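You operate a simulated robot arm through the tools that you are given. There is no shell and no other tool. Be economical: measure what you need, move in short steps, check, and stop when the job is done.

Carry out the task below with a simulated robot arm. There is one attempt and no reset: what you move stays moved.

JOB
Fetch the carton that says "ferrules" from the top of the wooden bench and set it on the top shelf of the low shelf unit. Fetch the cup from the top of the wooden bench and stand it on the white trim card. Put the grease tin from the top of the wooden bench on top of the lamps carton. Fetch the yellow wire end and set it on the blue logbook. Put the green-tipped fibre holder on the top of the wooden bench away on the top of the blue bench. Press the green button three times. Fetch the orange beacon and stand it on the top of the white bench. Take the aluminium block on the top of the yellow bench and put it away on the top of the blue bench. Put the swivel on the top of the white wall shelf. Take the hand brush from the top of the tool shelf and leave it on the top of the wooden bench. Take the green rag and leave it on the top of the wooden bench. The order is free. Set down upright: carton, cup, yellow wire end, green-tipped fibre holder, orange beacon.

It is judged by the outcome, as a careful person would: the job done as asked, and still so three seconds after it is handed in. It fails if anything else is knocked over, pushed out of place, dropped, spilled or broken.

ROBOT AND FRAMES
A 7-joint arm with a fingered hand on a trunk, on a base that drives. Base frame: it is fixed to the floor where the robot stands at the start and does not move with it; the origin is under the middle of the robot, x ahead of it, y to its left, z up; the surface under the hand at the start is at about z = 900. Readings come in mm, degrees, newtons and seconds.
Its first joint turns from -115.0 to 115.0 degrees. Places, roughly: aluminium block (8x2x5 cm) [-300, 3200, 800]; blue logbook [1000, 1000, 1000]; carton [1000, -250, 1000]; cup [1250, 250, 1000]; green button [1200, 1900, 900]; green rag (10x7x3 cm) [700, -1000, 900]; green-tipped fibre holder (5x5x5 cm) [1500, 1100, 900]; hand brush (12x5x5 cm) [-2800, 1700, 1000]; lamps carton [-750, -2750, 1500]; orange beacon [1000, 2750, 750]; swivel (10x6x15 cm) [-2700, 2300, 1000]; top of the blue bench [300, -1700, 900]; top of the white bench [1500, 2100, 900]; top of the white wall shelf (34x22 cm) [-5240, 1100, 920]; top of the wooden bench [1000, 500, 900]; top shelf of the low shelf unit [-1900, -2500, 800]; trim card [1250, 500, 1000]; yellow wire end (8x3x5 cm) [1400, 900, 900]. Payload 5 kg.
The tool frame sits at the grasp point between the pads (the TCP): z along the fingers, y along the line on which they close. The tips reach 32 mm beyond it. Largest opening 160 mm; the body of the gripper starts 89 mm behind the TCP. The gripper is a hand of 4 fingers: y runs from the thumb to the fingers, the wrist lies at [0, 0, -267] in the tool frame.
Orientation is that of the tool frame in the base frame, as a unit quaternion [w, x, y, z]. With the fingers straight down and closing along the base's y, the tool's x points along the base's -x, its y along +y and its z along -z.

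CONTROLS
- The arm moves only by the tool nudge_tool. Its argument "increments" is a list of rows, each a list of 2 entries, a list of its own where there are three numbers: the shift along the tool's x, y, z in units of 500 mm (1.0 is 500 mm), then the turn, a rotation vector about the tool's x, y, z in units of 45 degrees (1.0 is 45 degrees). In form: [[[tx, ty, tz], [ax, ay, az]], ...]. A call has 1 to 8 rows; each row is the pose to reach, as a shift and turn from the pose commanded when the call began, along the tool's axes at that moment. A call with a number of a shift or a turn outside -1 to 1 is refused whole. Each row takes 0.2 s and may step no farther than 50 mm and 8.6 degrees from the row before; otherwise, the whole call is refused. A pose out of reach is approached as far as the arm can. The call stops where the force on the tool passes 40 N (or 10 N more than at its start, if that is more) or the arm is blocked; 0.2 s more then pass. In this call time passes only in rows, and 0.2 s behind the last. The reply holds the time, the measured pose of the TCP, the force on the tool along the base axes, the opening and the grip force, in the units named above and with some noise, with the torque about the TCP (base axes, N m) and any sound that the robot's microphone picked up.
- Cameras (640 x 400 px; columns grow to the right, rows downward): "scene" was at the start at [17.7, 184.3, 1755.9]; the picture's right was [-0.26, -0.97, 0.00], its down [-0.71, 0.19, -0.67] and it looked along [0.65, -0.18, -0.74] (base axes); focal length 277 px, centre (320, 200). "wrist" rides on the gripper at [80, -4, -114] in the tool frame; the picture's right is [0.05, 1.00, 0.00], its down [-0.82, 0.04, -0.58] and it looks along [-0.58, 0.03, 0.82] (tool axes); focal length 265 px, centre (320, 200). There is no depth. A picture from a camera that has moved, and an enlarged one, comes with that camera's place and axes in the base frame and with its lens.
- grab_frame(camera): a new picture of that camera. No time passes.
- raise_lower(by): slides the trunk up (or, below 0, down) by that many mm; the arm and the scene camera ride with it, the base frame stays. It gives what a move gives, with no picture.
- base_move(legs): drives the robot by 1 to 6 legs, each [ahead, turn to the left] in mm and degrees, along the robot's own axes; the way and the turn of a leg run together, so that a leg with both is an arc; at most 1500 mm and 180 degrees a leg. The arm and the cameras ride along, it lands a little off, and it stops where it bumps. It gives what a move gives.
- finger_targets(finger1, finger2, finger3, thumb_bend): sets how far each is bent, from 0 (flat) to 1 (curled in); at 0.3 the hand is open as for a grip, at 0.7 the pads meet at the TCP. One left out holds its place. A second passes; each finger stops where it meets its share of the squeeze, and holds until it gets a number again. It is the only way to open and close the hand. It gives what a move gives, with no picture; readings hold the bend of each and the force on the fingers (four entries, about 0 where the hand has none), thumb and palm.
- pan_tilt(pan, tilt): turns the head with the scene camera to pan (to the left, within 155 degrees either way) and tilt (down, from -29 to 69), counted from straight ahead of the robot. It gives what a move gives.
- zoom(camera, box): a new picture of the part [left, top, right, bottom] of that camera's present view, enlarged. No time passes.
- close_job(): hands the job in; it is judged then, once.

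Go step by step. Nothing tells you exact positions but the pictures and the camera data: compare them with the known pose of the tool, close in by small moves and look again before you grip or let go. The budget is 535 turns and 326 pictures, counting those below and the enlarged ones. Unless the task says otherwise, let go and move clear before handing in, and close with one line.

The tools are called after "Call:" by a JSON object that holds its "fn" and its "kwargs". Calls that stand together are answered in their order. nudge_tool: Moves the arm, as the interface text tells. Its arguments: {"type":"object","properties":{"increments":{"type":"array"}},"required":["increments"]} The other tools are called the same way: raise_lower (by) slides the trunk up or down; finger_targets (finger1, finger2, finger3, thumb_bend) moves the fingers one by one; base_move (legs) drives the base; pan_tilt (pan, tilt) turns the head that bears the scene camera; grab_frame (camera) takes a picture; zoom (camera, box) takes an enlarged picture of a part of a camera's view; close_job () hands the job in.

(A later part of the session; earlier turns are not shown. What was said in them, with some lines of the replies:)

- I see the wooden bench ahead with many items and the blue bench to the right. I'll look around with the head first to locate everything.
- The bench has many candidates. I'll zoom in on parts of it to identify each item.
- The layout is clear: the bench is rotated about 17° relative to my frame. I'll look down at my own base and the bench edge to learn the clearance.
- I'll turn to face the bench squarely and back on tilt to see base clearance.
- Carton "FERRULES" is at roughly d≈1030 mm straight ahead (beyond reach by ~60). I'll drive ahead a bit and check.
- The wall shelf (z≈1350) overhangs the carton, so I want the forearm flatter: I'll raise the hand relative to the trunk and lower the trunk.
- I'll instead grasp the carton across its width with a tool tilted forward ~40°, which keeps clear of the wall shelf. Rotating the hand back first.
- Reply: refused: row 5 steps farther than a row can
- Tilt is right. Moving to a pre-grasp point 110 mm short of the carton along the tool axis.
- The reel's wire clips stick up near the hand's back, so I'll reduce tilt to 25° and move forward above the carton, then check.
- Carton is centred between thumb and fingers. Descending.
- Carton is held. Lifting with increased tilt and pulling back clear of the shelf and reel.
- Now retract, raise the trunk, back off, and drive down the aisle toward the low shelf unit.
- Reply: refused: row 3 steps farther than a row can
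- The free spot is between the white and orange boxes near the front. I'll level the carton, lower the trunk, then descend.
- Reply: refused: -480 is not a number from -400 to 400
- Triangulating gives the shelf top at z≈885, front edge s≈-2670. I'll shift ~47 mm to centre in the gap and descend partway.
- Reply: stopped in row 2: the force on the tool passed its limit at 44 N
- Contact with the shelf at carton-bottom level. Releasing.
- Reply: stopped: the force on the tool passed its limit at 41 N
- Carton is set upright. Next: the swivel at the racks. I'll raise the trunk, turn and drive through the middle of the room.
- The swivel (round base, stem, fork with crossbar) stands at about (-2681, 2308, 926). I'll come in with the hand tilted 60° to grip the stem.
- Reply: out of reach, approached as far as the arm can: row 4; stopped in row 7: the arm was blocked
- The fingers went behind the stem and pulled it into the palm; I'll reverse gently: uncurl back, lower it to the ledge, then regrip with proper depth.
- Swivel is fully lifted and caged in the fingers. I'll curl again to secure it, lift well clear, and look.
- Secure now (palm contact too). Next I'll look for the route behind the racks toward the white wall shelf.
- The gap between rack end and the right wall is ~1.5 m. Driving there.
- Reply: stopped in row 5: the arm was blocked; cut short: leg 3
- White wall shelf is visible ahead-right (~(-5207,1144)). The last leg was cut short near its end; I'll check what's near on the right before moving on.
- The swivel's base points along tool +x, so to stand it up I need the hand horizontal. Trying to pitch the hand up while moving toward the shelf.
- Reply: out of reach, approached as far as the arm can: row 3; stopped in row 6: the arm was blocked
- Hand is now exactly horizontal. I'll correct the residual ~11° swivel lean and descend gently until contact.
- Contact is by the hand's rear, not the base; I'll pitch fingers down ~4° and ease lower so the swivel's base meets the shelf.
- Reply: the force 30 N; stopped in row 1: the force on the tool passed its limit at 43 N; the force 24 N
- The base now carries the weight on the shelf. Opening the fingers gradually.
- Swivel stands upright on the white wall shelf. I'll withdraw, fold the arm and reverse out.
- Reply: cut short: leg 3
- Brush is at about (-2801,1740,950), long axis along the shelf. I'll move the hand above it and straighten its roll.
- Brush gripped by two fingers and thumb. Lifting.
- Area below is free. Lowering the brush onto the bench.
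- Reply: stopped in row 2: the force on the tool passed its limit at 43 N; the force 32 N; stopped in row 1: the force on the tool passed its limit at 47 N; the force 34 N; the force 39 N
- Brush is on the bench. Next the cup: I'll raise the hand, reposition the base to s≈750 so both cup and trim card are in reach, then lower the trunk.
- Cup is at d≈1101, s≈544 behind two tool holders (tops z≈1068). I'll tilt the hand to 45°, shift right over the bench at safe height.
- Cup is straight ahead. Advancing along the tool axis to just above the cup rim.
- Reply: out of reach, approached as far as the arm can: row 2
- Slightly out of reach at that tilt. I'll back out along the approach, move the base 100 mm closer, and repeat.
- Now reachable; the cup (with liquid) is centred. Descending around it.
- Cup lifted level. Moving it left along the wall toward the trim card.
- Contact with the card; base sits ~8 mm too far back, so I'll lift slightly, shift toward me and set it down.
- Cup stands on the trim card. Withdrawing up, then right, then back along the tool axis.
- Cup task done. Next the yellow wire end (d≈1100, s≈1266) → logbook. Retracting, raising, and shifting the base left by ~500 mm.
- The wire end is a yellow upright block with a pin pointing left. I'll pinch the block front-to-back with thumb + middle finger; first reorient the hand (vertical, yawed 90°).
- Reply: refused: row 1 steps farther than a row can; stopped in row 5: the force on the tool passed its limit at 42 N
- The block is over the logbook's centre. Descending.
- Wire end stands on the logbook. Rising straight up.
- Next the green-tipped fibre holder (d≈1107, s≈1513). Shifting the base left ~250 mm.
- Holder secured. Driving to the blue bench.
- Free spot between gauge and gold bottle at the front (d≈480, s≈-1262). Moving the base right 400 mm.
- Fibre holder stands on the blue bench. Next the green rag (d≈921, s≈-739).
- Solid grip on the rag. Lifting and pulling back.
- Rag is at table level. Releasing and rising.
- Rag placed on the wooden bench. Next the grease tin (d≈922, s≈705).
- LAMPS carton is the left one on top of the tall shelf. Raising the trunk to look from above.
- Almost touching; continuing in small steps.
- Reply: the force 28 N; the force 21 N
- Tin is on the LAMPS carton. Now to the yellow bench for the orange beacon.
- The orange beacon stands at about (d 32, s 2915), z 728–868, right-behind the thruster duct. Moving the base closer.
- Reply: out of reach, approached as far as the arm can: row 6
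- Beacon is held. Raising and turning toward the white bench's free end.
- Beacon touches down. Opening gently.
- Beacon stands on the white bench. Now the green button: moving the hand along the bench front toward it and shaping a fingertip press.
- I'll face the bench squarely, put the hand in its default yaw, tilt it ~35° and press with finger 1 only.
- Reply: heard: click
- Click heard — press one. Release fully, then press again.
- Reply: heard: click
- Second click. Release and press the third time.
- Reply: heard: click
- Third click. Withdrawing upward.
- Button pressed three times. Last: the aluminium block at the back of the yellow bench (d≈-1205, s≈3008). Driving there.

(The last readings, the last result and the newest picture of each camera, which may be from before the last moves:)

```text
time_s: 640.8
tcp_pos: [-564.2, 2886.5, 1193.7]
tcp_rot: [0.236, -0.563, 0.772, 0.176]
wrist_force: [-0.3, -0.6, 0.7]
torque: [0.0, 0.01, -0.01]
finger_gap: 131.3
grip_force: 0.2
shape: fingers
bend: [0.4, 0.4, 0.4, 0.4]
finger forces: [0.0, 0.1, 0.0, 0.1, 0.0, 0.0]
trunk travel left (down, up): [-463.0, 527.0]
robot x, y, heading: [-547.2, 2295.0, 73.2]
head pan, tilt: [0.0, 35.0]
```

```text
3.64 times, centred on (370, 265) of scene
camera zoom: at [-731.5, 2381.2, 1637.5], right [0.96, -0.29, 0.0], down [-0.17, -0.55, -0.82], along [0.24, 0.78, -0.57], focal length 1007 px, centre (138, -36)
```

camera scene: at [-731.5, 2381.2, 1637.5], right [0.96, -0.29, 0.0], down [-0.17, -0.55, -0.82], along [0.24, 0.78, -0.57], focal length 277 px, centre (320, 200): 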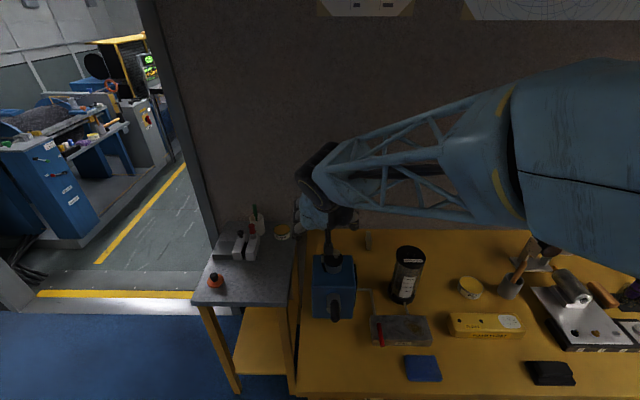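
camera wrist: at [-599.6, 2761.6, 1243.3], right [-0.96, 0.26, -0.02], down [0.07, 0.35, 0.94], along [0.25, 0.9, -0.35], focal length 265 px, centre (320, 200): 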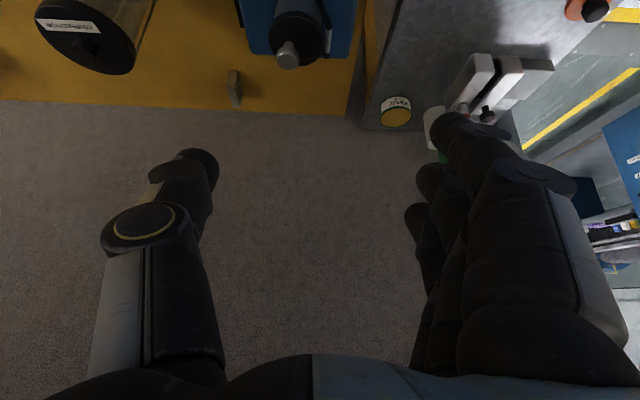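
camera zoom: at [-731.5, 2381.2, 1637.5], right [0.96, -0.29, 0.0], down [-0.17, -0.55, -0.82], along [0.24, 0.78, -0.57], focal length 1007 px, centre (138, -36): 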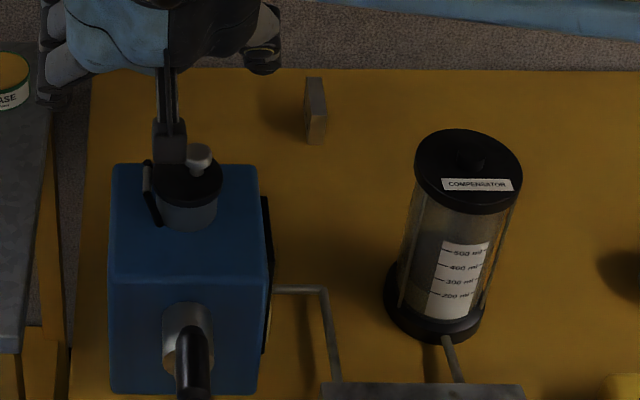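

The block stands on edge (20 mm thick along d), centre ≈ (d -1190, s 2968), top z≈802. Approaching with the tilted hand closing across its thickness.

Call:
{"fn": "finger_targets", "kwargs": {"finger1": 0.52, "finger2": 0.52, "finger3": 0.52, "thumb_bend": 0.52}}

Call:
{"fn": "nudge_tool", "kwargs": {"increments": [[[-0.022, -0.051, 0.072], [0, 0, 0]], [[-0.044, -0.101, 0.143], [0, 0, 0]], [[-0.067, -0.152, 0.215], [0, 0, 0]], [[-0.089, -0.203, 0.287], [0, 0, 0]], [[-0.111, -0.254, 0.359], [0, 0, 0]], [[-0.133, -0.304, 0.43], [0, 0, 0]], [[-0.156, -0.355, 0.502], [0, 0, 0]], [[-0.178, -0.406, 0.574], [0, 0, 0]]]}}

Call:
{"fn": "grab_frame", "kwargs": {"camera": "wrist"}}

Call:
{"fn": "grab_frame", "kwargs": {"camera": "scene"}}

```text
time_s: 641.8
tcp_pos: [-564.0, 2887.1, 1193.0]
tcp_rot: [0.235, -0.563, 0.772, 0.175]
wrist_force: [-0.9, 0.1, -0.5]
torque: [-0.01, 0.0, 0.01]
finger_gap: 84.3
grip_force: 0.1
shape: fingers
bend: [0.52, 0.52, 0.52, 0.52]
finger forces: [0.1, 0.1, 0.0, 0.1, 0.1, 0.1]
trunk travel left (down, up): [-463.0, 527.0]
robot x, y, heading: [-544.5, 2292.2, 73.2]
head pan, tilt: [0.0, 35.0]
```

```text
time_s: 643.6
tcp_pos: [-301.1, 3046.9, 1003.4]
tcp_rot: [0.234, -0.563, 0.773, 0.174]
wrist_force: [0.6, 0.8, 0.5]
torque: [-0.01, -0.02, 0.0]
finger_gap: 84.0
grip_force: 0.1
shape: fingers
bend: [0.52, 0.52, 0.52, 0.52]
finger forces: [0.0, 0.0, 0.0, 0.0, 0.1, 0.0]
trunk travel left (down, up): [-463.0, 527.0]
robot x, y, heading: [-545.4, 2295.4, 73.4]
head pan, tilt: [0.0, 35.0]
```

```text
73 pictures are left
camera wrist: at [-335.2, 2921.6, 1054.1], right [-0.96, 0.26, -0.02], down [0.07, 0.35, 0.94], along [0.25, 0.9, -0.35], focal length 265 px, centre (320, 200)
```

wrist: 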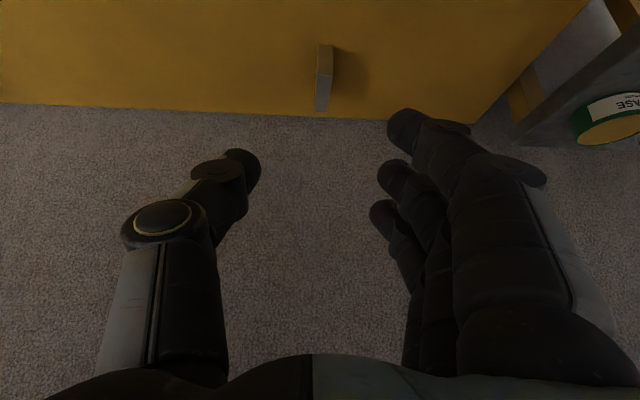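

```text
72 pictures are left
camera scene: at [-730.6, 2381.5, 1637.6], right [0.96, -0.29, 0.0], down [-0.17, -0.55, -0.82], along [0.24, 0.78, -0.57], focal length 277 px, centre (320, 200)
```

scene: 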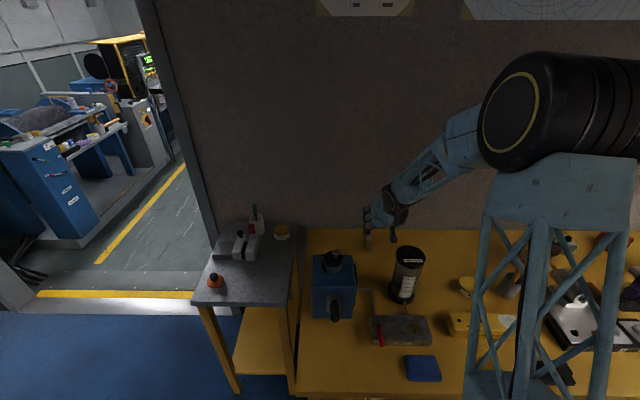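

Call:
{"fn": "nudge_tool", "kwargs": {"increments": [[[0, 0.001, 0.095], [0, 0, 0]], [[0, 0.002, 0.19], [0, 0, 0]], [[0, 0.003, 0.285], [0, 0, 0]], [[0, 0.003, 0.37], [0, 0, 0]]]}}

Call:
{"fn": "grab_frame", "kwargs": {"camera": "wrist"}}

Call:
{"fn": "zoom", "kwargs": {"camera": "scene", "box": [300, 170, 460, 310]}}

```text
time_s: 644.6
tcp_pos: [-270.2, 3148.4, 851.1]
tcp_rot: [0.235, -0.564, 0.772, 0.175]
wrist_force: [0.5, -0.3, 0.3]
torque: [-0.01, 0.0, 0.01]
finger_gap: 83.8
grip_force: 0.0
shape: fingers
bend: [0.52, 0.52, 0.52, 0.52]
finger forces: [0.0, 0.1, 0.0, 0.0, 0.0, 0.0]
trunk travel left (down, up): [-463.0, 527.0]
robot x, y, heading: [-545.6, 2291.5, 73.2]
head pan, tilt: [0.0, 35.0]
```

```text
71 pictures are left
camera wrist: at [-305.0, 3023.4, 900.7], right [-0.96, 0.26, -0.02], down [0.07, 0.35, 0.94], along [0.25, 0.9, -0.35], focal length 265 px, centre (320, 200)
```

wrist: 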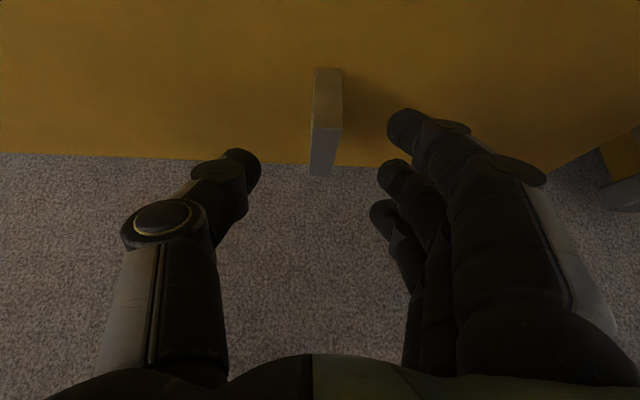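

```text
2.86 times, centred on (380, 240) of scene
camera zoom: at [-731.3, 2381.8, 1637.5], right [0.96, -0.29, 0.0], down [-0.17, -0.55, -0.82], along [0.24, 0.78, -0.57], focal length 791 px, centre (149, 86)
```

zoom: 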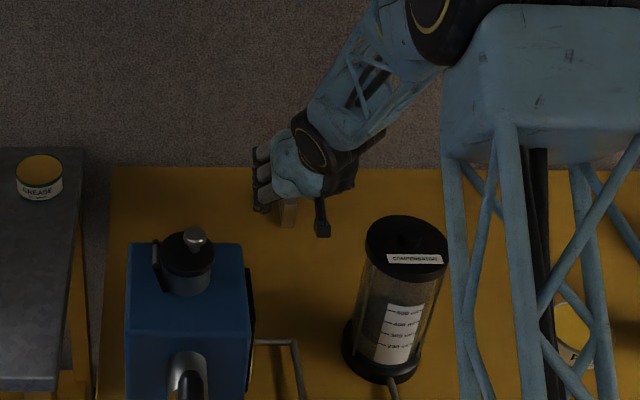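

Call:
{"fn": "nudge_tool", "kwargs": {"increments": [[[0, 0.003, 0.06], [0, 0, 0]], [[0, 0.004, 0.112], [0, 0, 0]]]}}

Call:
{"fn": "grab_frame", "kwargs": {"camera": "wrist"}}

```text
time_s: 645.2
tcp_pos: [-262.9, 3179.9, 805.1]
tcp_rot: [0.235, -0.563, 0.773, 0.175]
wrist_force: [0.7, 0.4, 0.1]
torque: [0.02, -0.02, 0.01]
finger_gap: 83.9
grip_force: 0.0
shape: fingers
bend: [0.52, 0.52, 0.52, 0.52]
finger forces: [0.0, 0.0, 0.1, 0.0, 0.0, 0.1]
trunk travel left (down, up): [-463.0, 527.0]
robot x, y, heading: [-549.6, 2298.3, 73.2]
head pan, tilt: [0.0, 35.0]
```

```text
69 pictures are left
camera wrist: at [-298.4, 3054.2, 854.5], right [-0.96, 0.26, -0.02], down [0.07, 0.35, 0.94], along [0.25, 0.9, -0.35], focal length 265 px, centre (320, 200)
```

wrist: 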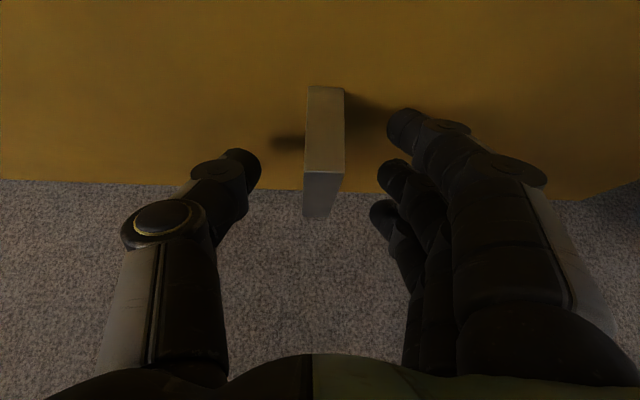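

Call:
{"fn": "finger_targets", "kwargs": {"finger1": 0.62, "finger2": 0.64, "finger3": 0.64, "thumb_bend": 0.62}}

Call:
{"fn": "grab_frame", "kwargs": {"camera": "wrist"}}

```text
time_s: 646.2
tcp_pos: [-264.3, 3181.2, 805.4]
tcp_rot: [0.235, -0.564, 0.772, 0.175]
wrist_force: [1.2, -0.7, 1.2]
torque: [0.03, 0.02, -0.02]
finger_gap: 47.2
grip_force: 0.0
shape: fingers
bend: [0.62, 0.64, 0.64, 0.62]
finger forces: [0.0, 0.1, 0.0, 0.1, 0.0, 0.1]
trunk travel left (down, up): [-463.0, 527.0]
robot x, y, heading: [-544.7, 2293.9, 73.2]
head pan, tilt: [0.0, 35.0]
```

```text
68 pictures are left
camera wrist: at [-298.5, 3053.9, 855.1], right [-0.96, 0.26, -0.02], down [0.07, 0.35, 0.94], along [0.25, 0.9, -0.35], focal length 265 px, centre (320, 200)
```

wrist: 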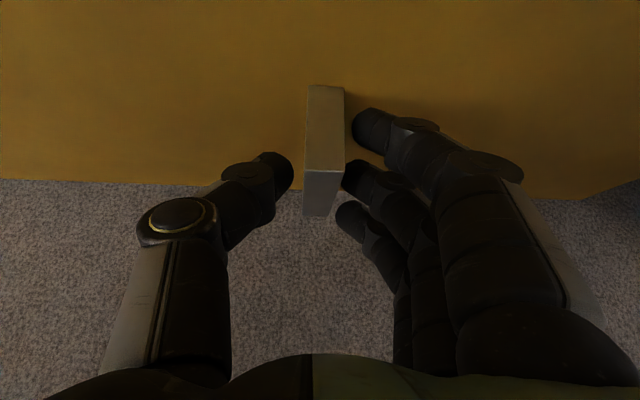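

Call:
{"fn": "finger_targets", "kwargs": {"finger1": 0.66, "finger2": 0.68, "finger3": 0.68, "thumb_bend": 0.72}}

Call:
{"fn": "finger_targets", "kwargs": {"finger1": 0.75, "finger2": 0.78, "finger3": 0.75, "thumb_bend": 0.78}}

Call:
{"fn": "grab_frame", "kwargs": {"camera": "wrist"}}

```text
time_s: 647.2
tcp_pos: [-263.4, 3178.0, 805.1]
tcp_rot: [0.234, -0.564, 0.773, 0.175]
wrist_force: [-0.1, -1.1, 0.4]
torque: [0.01, 0.02, 0.01]
finger_gap: 35.1
grip_force: 8.0
shape: fingers
bend: [0.65, 0.65, 0.66, 0.69]
finger forces: [2.1, 3.5, 2.4, 0.1, 7.8, 0.1]
trunk travel left (down, up): [-463.0, 527.0]
robot x, y, heading: [-549.1, 2292.5, 73.1]
head pan, tilt: [0.0, 35.0]
```

```text
time_s: 648.2
tcp_pos: [-263.6, 3179.1, 805.6]
tcp_rot: [0.235, -0.563, 0.772, 0.175]
wrist_force: [0.9, -1.2, 0.5]
torque: [-0.06, 0.06, 0.03]
finger_gap: 33.1
grip_force: 22.7
shape: fingers
bend: [0.67, 0.68, 0.68, 0.69]
finger forces: [7.8, 7.7, 6.8, 0.0, 23.1, 0.0]
trunk travel left (down, up): [-463.0, 527.0]
robot x, y, heading: [-545.1, 2296.7, 73.1]
head pan, tilt: [0.0, 35.0]
```

```text
67 pictures are left
camera wrist: at [-298.4, 3053.9, 855.0], right [-0.96, 0.26, -0.02], down [0.07, 0.35, 0.94], along [0.25, 0.9, -0.35], focal length 265 px, centre (320, 200)
```

wrist: 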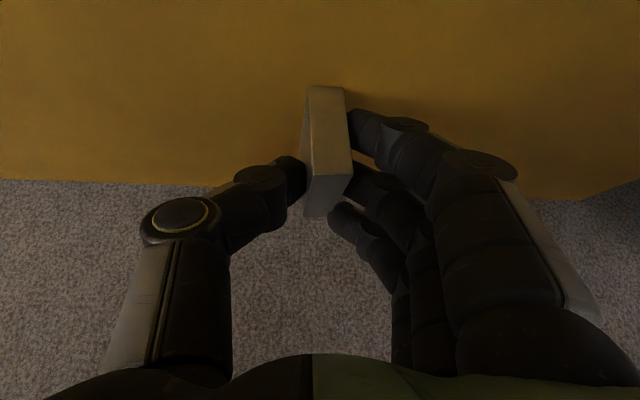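

Call:
{"fn": "nudge_tool", "kwargs": {"increments": [[[-0.0169, 0, -0.0248], [0, 0, 0]], [[-0.03, 0, -0.1], [0, 0, 0]], [[-0.04, 0, -0.195], [0, 0, 0]], [[-0.05, 0, -0.29], [0, 0, 0]], [[-0.06, 0, -0.385], [0, 0, 0]], [[-0.08, 0, -0.475], [0, 0, 0]], [[-0.1, 0, -0.565], [0, 0, 0]]]}}

Call:
{"fn": "raise_lower", "kwargs": {"by": 120}}

Call:
{"fn": "grab_frame", "kwargs": {"camera": "wrist"}}

```text
time_s: 649.8
tcp_pos: [-299.5, 3066.8, 1066.8]
tcp_rot: [0.235, -0.564, 0.772, 0.174]
wrist_force: [-0.3, 0.0, -2.6]
torque: [0.0, 0.02, -0.01]
finger_gap: 32.7
grip_force: 22.6
shape: fingers
bend: [0.68, 0.68, 0.68, 0.69]
finger forces: [7.7, 7.8, 7.0, 0.1, 22.9, 0.1]
trunk travel left (down, up): [-463.0, 527.0]
robot x, y, heading: [-544.4, 2293.2, 72.9]
head pan, tilt: [0.0, 35.0]
```

```text
time_s: 651.3
tcp_pos: [-300.2, 3067.2, 1187.6]
tcp_rot: [0.235, -0.564, 0.772, 0.175]
wrist_force: [0.4, 0.4, -1.7]
torque: [-0.03, 0.05, -0.01]
finger_gap: 32.8
grip_force: 22.7
shape: fingers
bend: [0.68, 0.68, 0.68, 0.69]
finger forces: [7.8, 7.6, 6.7, 0.1, 22.9, 0.1]
trunk travel left (down, up): [-583.0, 407.0]
robot x, y, heading: [-548.6, 2295.3, 73.1]
head pan, tilt: [0.0, 35.0]
```

```text
66 pictures are left
camera wrist: at [-334.6, 2942.1, 1237.2], right [-0.96, 0.26, -0.02], down [0.07, 0.35, 0.94], along [0.25, 0.9, -0.35], focal length 265 px, centre (320, 200)
```

wrist: 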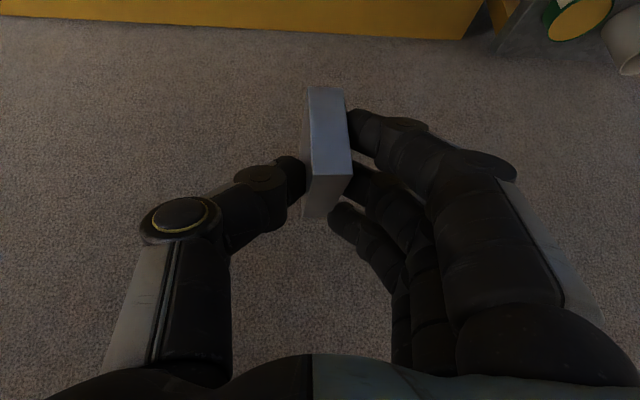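

Block secured. Driving to the blue bench.

Call:
{"fn": "base_move", "kwargs": {"legs": [[-300, 0], [0, -135.4], [1000, 0], [590, 0], [0, -44.8]]}}

Call:
{"fn": "base_move", "kwargs": {"legs": [[1400, 0], [300, 0], [0, 90]]}}

Call:
{"fn": "pan_tilt", "kwargs": {"pan": 0, "tilt": 45}}

Call:
{"fn": "grab_frame", "kwargs": {"camera": "scene"}}

Call:
{"fn": "grab_frame", "kwargs": {"camera": "wrist"}}

```text
time_s: 669.2
tcp_pos: [-173.8, -190.1, 1187.3]
tcp_rot: [0.172, 0.779, 0.554, -0.237]
wrist_force: [0.4, 0.2, -1.6]
torque: [0.02, -0.01, -0.01]
finger_gap: 32.9
grip_force: 22.2
shape: fingers
bend: [0.68, 0.68, 0.68, 0.69]
finger forces: [7.7, 7.6, 6.9, 0.0, 22.7, 0.0]
trunk travel left (down, up): [-583.0, 407.0]
robot x, y, heading: [90.2, 578.1, -108.3]
head pan, tilt: [0.0, 35.0]
```

```text
time_s: 681.8
tcp_pos: [322.7, -1310.9, 1187.7]
tcp_rot: [0.29, 0.163, 0.942, -0.048]
wrist_force: [-0.2, 0.2, -1.2]
torque: [0.0, 0.03, -0.02]
finger_gap: 33.0
grip_force: 22.4
shape: fingers
bend: [0.68, 0.68, 0.68, 0.69]
finger forces: [7.7, 7.7, 6.9, 0.0, 22.6, 0.0]
trunk travel left (down, up): [-583.0, 407.0]
robot x, y, heading: [-443.3, -1041.2, -18.6]
head pan, tilt: [0.0, 35.0]
```

```text
time_s: 682.5
tcp_pos: [322.5, -1311.4, 1187.5]
tcp_rot: [0.289, 0.162, 0.942, -0.047]
wrist_force: [0.5, -0.7, -1.8]
torque: [0.01, 0.0, 0.0]
finger_gap: 32.5
grip_force: 22.7
shape: fingers
bend: [0.68, 0.68, 0.68, 0.69]
finger forces: [7.6, 7.6, 6.9, 0.0, 22.7, 0.0]
trunk travel left (down, up): [-583.0, 407.0]
robot x, y, heading: [-445.5, -1042.1, -18.6]
head pan, tilt: [0.0, 45.0]
```

```text
65 pictures are left
camera scene: at [-356.8, -854.1, 1742.8], right [-0.32, -0.95, 0.0], down [-0.67, 0.23, -0.71], along [0.67, -0.23, -0.71], focal length 277 px, centre (320, 200)
```

scene: 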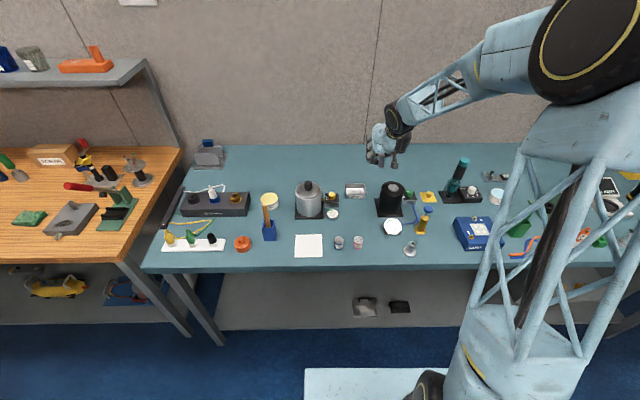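

```text
64 pictures are left
camera wrist: at [198.1, -1272.0, 1237.2], right [0.29, 0.96, -0.02], down [0.34, -0.08, 0.94], along [0.89, -0.28, -0.35], focal length 265 px, centre (320, 200)
```

wrist: 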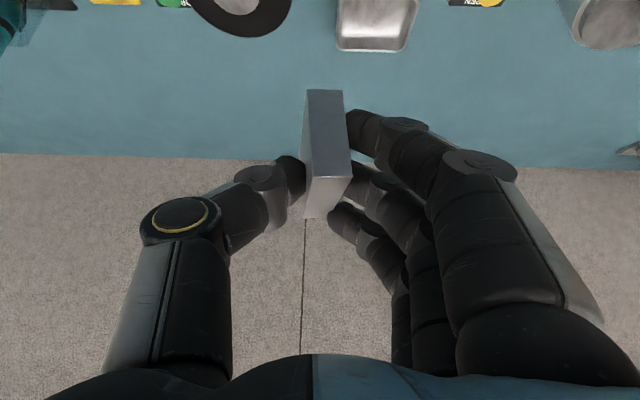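

The back of the bench is free. I'll drive 100 mm ahead and lower the block at d≈950, s≈-1130.

Call:
{"fn": "base_move", "kwargs": {"legs": [[100, 0]]}}

Call:
{"fn": "nudge_tool", "kwargs": {"increments": [[[-0.008, 0.012, 0.097], [0, 0, 0]], [[-0.016, 0.024, 0.195], [0, 0, 0]], [[-0.024, 0.036, 0.292], [0, 0, 0]], [[-0.032, 0.048, 0.39], [0, 0, 0]], [[-0.04, 0.06, 0.487], [0, 0, 0]]]}}

Call:
{"fn": "grab_frame", "kwargs": {"camera": "wrist"}}

Call:
{"fn": "zoom", "kwargs": {"camera": "scene", "box": [280, 100, 480, 260]}}

```text
time_s: 683.7
tcp_pos: [417.4, -1345.2, 1186.3]
tcp_rot: [0.289, 0.163, 0.942, -0.047]
wrist_force: [1.0, 0.6, -2.5]
torque: [0.03, 0.07, 0.01]
finger_gap: 32.6
grip_force: 22.9
shape: fingers
bend: [0.68, 0.68, 0.68, 0.69]
finger forces: [7.6, 7.6, 6.8, 0.1, 22.7, 0.0]
trunk travel left (down, up): [-583.0, 407.0]
robot x, y, heading: [-352.3, -1073.3, -18.3]
head pan, tilt: [0.0, 45.0]
```

```text
time_s: 684.9
tcp_pos: [574.8, -1365.4, 993.4]
tcp_rot: [0.289, 0.163, 0.942, -0.049]
wrist_force: [0.5, -0.6, -1.7]
torque: [0.02, 0.04, 0.02]
finger_gap: 32.5
grip_force: 22.2
shape: fingers
bend: [0.68, 0.68, 0.68, 0.69]
finger forces: [7.6, 7.6, 7.0, 0.0, 22.7, 0.1]
trunk travel left (down, up): [-583.0, 407.0]
robot x, y, heading: [-350.7, -1073.5, -18.6]
head pan, tilt: [0.0, 45.0]
```

```text
63 pictures are left
camera wrist: at [451.1, -1326.6, 1043.6], right [0.29, 0.96, -0.02], down [0.34, -0.08, 0.94], along [0.89, -0.28, -0.35], focal length 265 px, centre (320, 200)
```

wrist: 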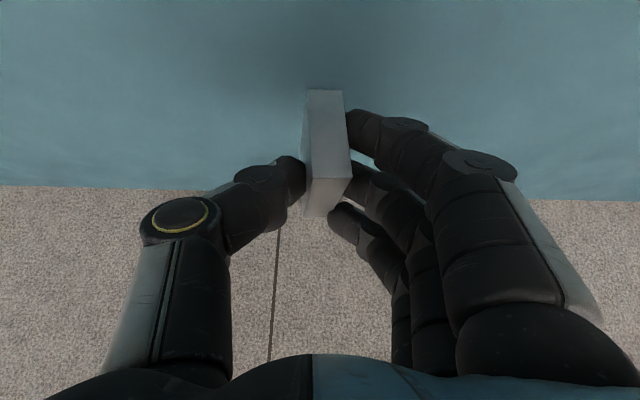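

```text
2.50 times, centred on (380, 180) of scene
camera zoom: at [-260.3, -886.4, 1742.7], right [-0.32, -0.95, 0.0], down [-0.67, 0.23, -0.71], along [0.67, -0.23, -0.71], focal length 692 px, centre (170, 250)
```

zoom: 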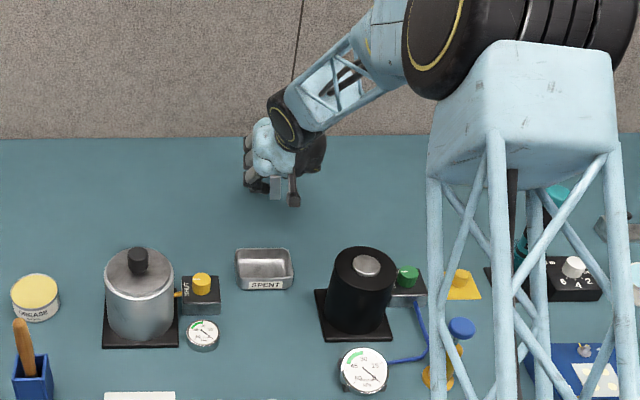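

Call:
{"fn": "nudge_tool", "kwargs": {"increments": [[[0.019, 0, 0.028], [0, 0, 0]], [[0.037, 0, 0.0545], [0, 0, 0]]]}}

Call:
{"fn": "nudge_tool", "kwargs": {"increments": [[[0.0034, 0, 0.005], [0, 0, 0]], [[0.0067, 0, 0.01], [0, 0, 0]]]}}

Call:
{"fn": "nudge_tool", "kwargs": {"increments": [[[0.0028, 0, 0.004], [0, 0, 0]]]}}

```text
time_s: 685.5
tcp_pos: [573.4, -1364.1, 961.9]
tcp_rot: [0.29, 0.163, 0.942, -0.047]
wrist_force: [-0.5, 0.3, -2.6]
torque: [-0.01, 0.04, -0.01]
finger_gap: 32.5
grip_force: 22.7
shape: fingers
bend: [0.68, 0.68, 0.68, 0.69]
finger forces: [7.6, 7.7, 7.0, 0.0, 22.7, 0.1]
trunk travel left (down, up): [-583.0, 407.0]
robot x, y, heading: [-349.4, -1071.9, -18.5]
head pan, tilt: [0.0, 45.0]
```

```text
time_s: 686.1
tcp_pos: [573.2, -1365.2, 957.0]
tcp_rot: [0.29, 0.163, 0.942, -0.047]
wrist_force: [0.1, 0.6, -1.7]
torque: [0.0, -0.04, 0.01]
finger_gap: 32.5
grip_force: 22.1
shape: fingers
bend: [0.68, 0.68, 0.68, 0.69]
finger forces: [7.6, 7.6, 7.0, 0.0, 22.7, 0.0]
trunk travel left (down, up): [-583.0, 407.0]
robot x, y, heading: [-347.3, -1073.8, -18.7]
head pan, tilt: [0.0, 45.0]
```

```text
time_s: 686.5
tcp_pos: [572.5, -1365.3, 953.5]
tcp_rot: [0.289, 0.162, 0.942, -0.047]
wrist_force: [-0.3, -0.4, -1.2]
torque: [0.0, -0.03, -0.01]
finger_gap: 32.5
grip_force: 23.5
shape: fingers
bend: [0.68, 0.68, 0.68, 0.69]
finger forces: [7.8, 7.8, 7.6, 0.0, 23.2, 0.0]
trunk travel left (down, up): [-583.0, 407.0]
robot x, y, heading: [-350.4, -1074.2, -18.7]
head pan, tilt: [0.0, 45.0]
```

Call:
{"fn": "nudge_tool", "kwargs": {"increments": [[[0.0023, 0, 0.0033], [0, 0, 0]]]}}

Call:
{"fn": "finger_targets", "kwargs": {"finger1": 0.63, "finger2": 0.64, "finger3": 0.64, "thumb_bend": 0.65}}

Call:
{"fn": "finger_targets", "kwargs": {"finger1": 0.54, "finger2": 0.54, "finger3": 0.54, "thumb_bend": 0.54}}

Call:
{"fn": "grab_frame", "kwargs": {"camera": "wrist"}}

```text
time_s: 686.9
tcp_pos: [571.8, -1365.7, 953.3]
tcp_rot: [0.291, 0.162, 0.942, -0.047]
wrist_force: [-1.5, 0.4, 4.6]
torque: [-0.03, -0.19, 0.01]
finger_gap: 32.6
grip_force: 25.4
shape: fingers
bend: [0.68, 0.68, 0.69, 0.69]
finger forces: [7.8, 7.9, 9.5, 0.0, 24.6, 0.1]
trunk travel left (down, up): [-583.0, 407.0]
robot x, y, heading: [-346.8, -1072.5, -18.5]
head pan, tilt: [0.0, 45.0]
```

```text
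time_s: 687.9
tcp_pos: [571.6, -1366.1, 952.8]
tcp_rot: [0.289, 0.163, 0.942, -0.048]
wrist_force: [0.0, 0.1, -0.5]
torque: [-0.01, 0.0, 0.0]
finger_gap: 39.8
grip_force: 0.1
shape: fingers
bend: [0.63, 0.64, 0.64, 0.65]
finger forces: [0.1, 0.0, 0.0, 0.1, 0.4, 0.0]
trunk travel left (down, up): [-583.0, 407.0]
robot x, y, heading: [-346.0, -1071.1, -18.8]
head pan, tilt: [0.0, 45.0]
```

```text
time_s: 688.9
tcp_pos: [572.2, -1366.2, 953.3]
tcp_rot: [0.289, 0.162, 0.942, -0.047]
wrist_force: [1.1, -2.4, 5.5]
torque: [0.15, -0.13, -0.1]
finger_gap: 71.9
grip_force: 2.8
shape: fingers
bend: [0.56, 0.54, 0.54, 0.54]
finger forces: [6.8, 0.1, 0.1, 0.1, 0.0, 0.1]
trunk travel left (down, up): [-583.0, 407.0]
robot x, y, heading: [-349.1, -1074.9, -18.6]
head pan, tilt: [0.0, 45.0]
```

```text
61 pictures are left
camera wrist: at [447.9, -1326.3, 1003.3], right [0.29, 0.96, -0.02], down [0.34, -0.08, 0.94], along [0.89, -0.28, -0.35], focal length 265 px, centre (320, 200)
```

wrist: 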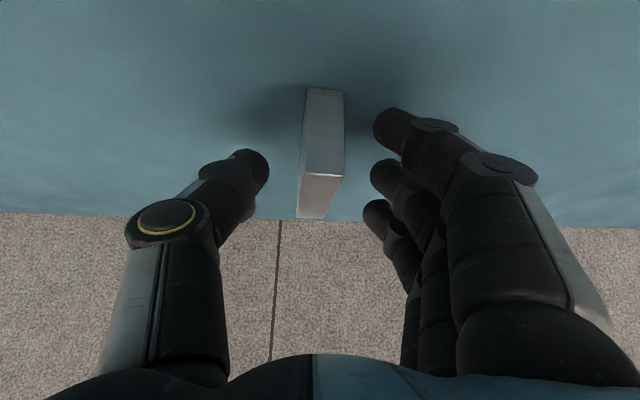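

Block stands on the blue bench. Retreating along the tool axis and checking.

Call:
{"fn": "nudge_tool", "kwargs": {"increments": [[[-0.01, 0, -0.03], [0, 0, 0]], [[-0.01, 0, -0.12], [0, 0, 0]], [[-0.01, 0, -0.215], [0, 0, 0]], [[-0.02, 0, -0.31], [0, 0, 0]], [[-0.03, 0, -0.4], [0, 0, 0]]]}}

Call:
{"fn": "grab_frame", "kwargs": {"camera": "wrist"}}

Call:
{"fn": "grab_frame", "kwargs": {"camera": "scene"}}

```text
time_s: 690.1
tcp_pos: [474.9, -1333.3, 1128.1]
tcp_rot: [0.289, 0.162, 0.942, -0.047]
wrist_force: [0.3, 0.2, 0.5]
torque: [0.0, -0.04, 0.0]
finger_gap: 75.2
grip_force: 0.0
shape: fingers
bend: [0.54, 0.54, 0.54, 0.54]
finger forces: [0.0, 0.1, 0.0, 0.0, 0.1, 0.0]
trunk travel left (down, up): [-583.0, 407.0]
robot x, y, heading: [-347.8, -1074.9, -18.5]
head pan, tilt: [0.0, 45.0]
```

```text
60 pictures are left
camera wrist: at [351.1, -1294.4, 1177.7], right [0.29, 0.96, -0.02], down [0.34, -0.08, 0.94], along [0.89, -0.28, -0.35], focal length 265 px, centre (320, 200)
```

wrist: 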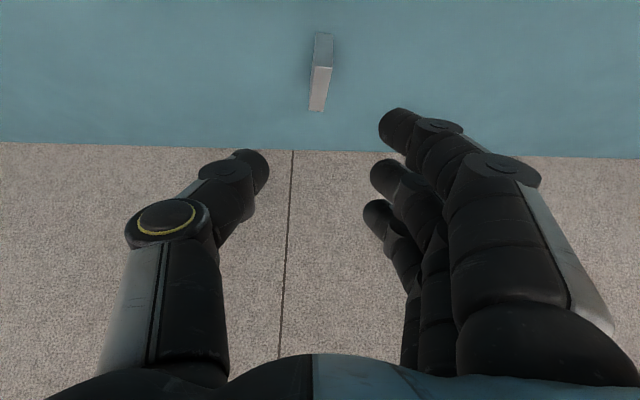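

```text
59 pictures are left
camera scene: at [-262.8, -886.0, 1742.8], right [-0.32, -0.95, 0.0], down [-0.67, 0.23, -0.71], along [0.67, -0.23, -0.71], focal length 277 px, centre (320, 200)
```

scene: 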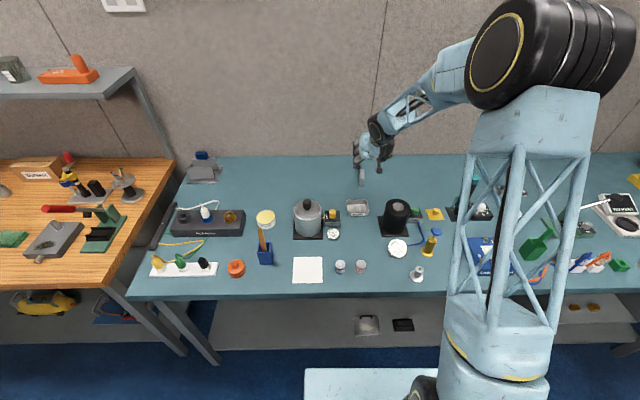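

Call:
{"fn": "zoom", "kwargs": {"camera": "scene", "box": [0, 130, 200, 270]}}

Call:
{"fn": "base_move", "kwargs": {"legs": [[-250, 0]]}}

Call:
{"fn": "pan_tilt", "kwargs": {"pan": 55, "tilt": 30}}

Call:
{"fn": "grab_frame", "kwargs": {"camera": "scene"}}

```text
2.86 times, centred on (100, 200) of scene
camera zoom: at [-262.8, -886.0, 1742.8], right [-0.32, -0.95, 0.0], down [-0.67, 0.23, -0.71], along [0.67, -0.23, -0.71], focal length 791 px, centre (949, 200)
```

zoom: 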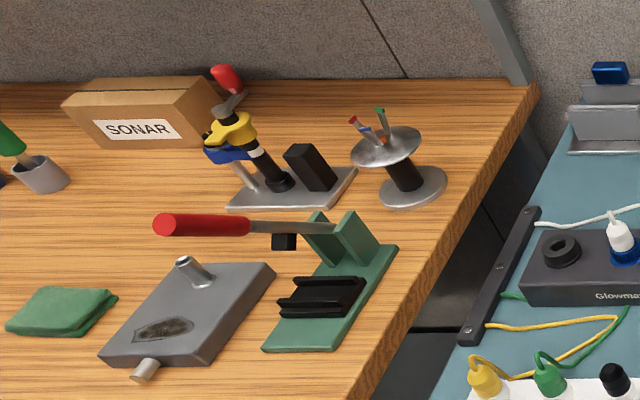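

```text
time_s: 691.9
tcp_pos: [240.2, -1257.2, 1127.2]
tcp_rot: [0.29, 0.164, 0.942, -0.047]
wrist_force: [-0.1, -0.4, 0.1]
torque: [0.0, -0.03, 0.0]
finger_gap: 75.0
grip_force: 0.0
shape: fingers
bend: [0.54, 0.54, 0.54, 0.54]
finger forces: [0.0, 0.0, 0.0, 0.0, 0.0, 0.0]
trunk travel left (down, up): [-583.0, 407.0]
robot x, y, heading: [-586.7, -992.7, -18.8]
head pan, tilt: [0.0, 45.0]
```

```text
time_s: 693.1
tcp_pos: [240.5, -1256.9, 1127.9]
tcp_rot: [0.29, 0.164, 0.942, -0.047]
wrist_force: [0.2, -1.3, -0.4]
torque: [-0.01, 0.0, -0.03]
finger_gap: 74.9
grip_force: 0.1
shape: fingers
bend: [0.54, 0.54, 0.54, 0.54]
finger forces: [0.0, 0.0, 0.0, 0.0, 0.0, 0.0]
trunk travel left (down, up): [-583.0, 407.0]
robot x, y, heading: [-584.6, -993.8, -18.7]
head pan, tilt: [55.0, 30.0]
```

```text
57 pictures are left
camera scene: at [-499.7, -727.3, 1765.3], right [0.59, -0.81, 0.0], down [-0.4, -0.3, -0.87], along [0.7, 0.51, -0.5], focal length 277 px, centre (320, 200)
```

scene: 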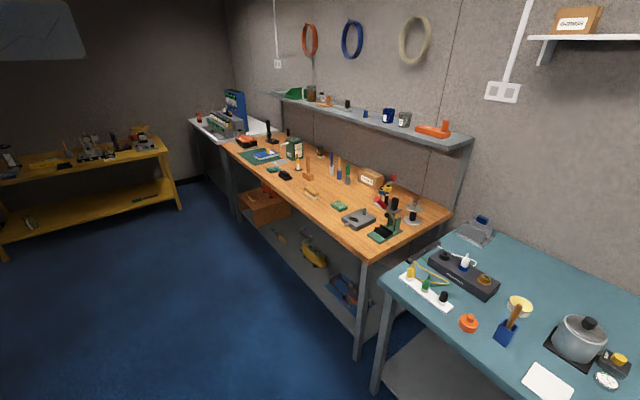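

Everything I can see is in place and the hand is clear, so I'm handing in.

Call:
{"fn": "close_job", "kwargs": {}}

```text
The job is handed in.
```

All eleven tasks are done and the job is handed in; each item stood or lay where asked after I let go, and I heard a click on each of the three button presses.
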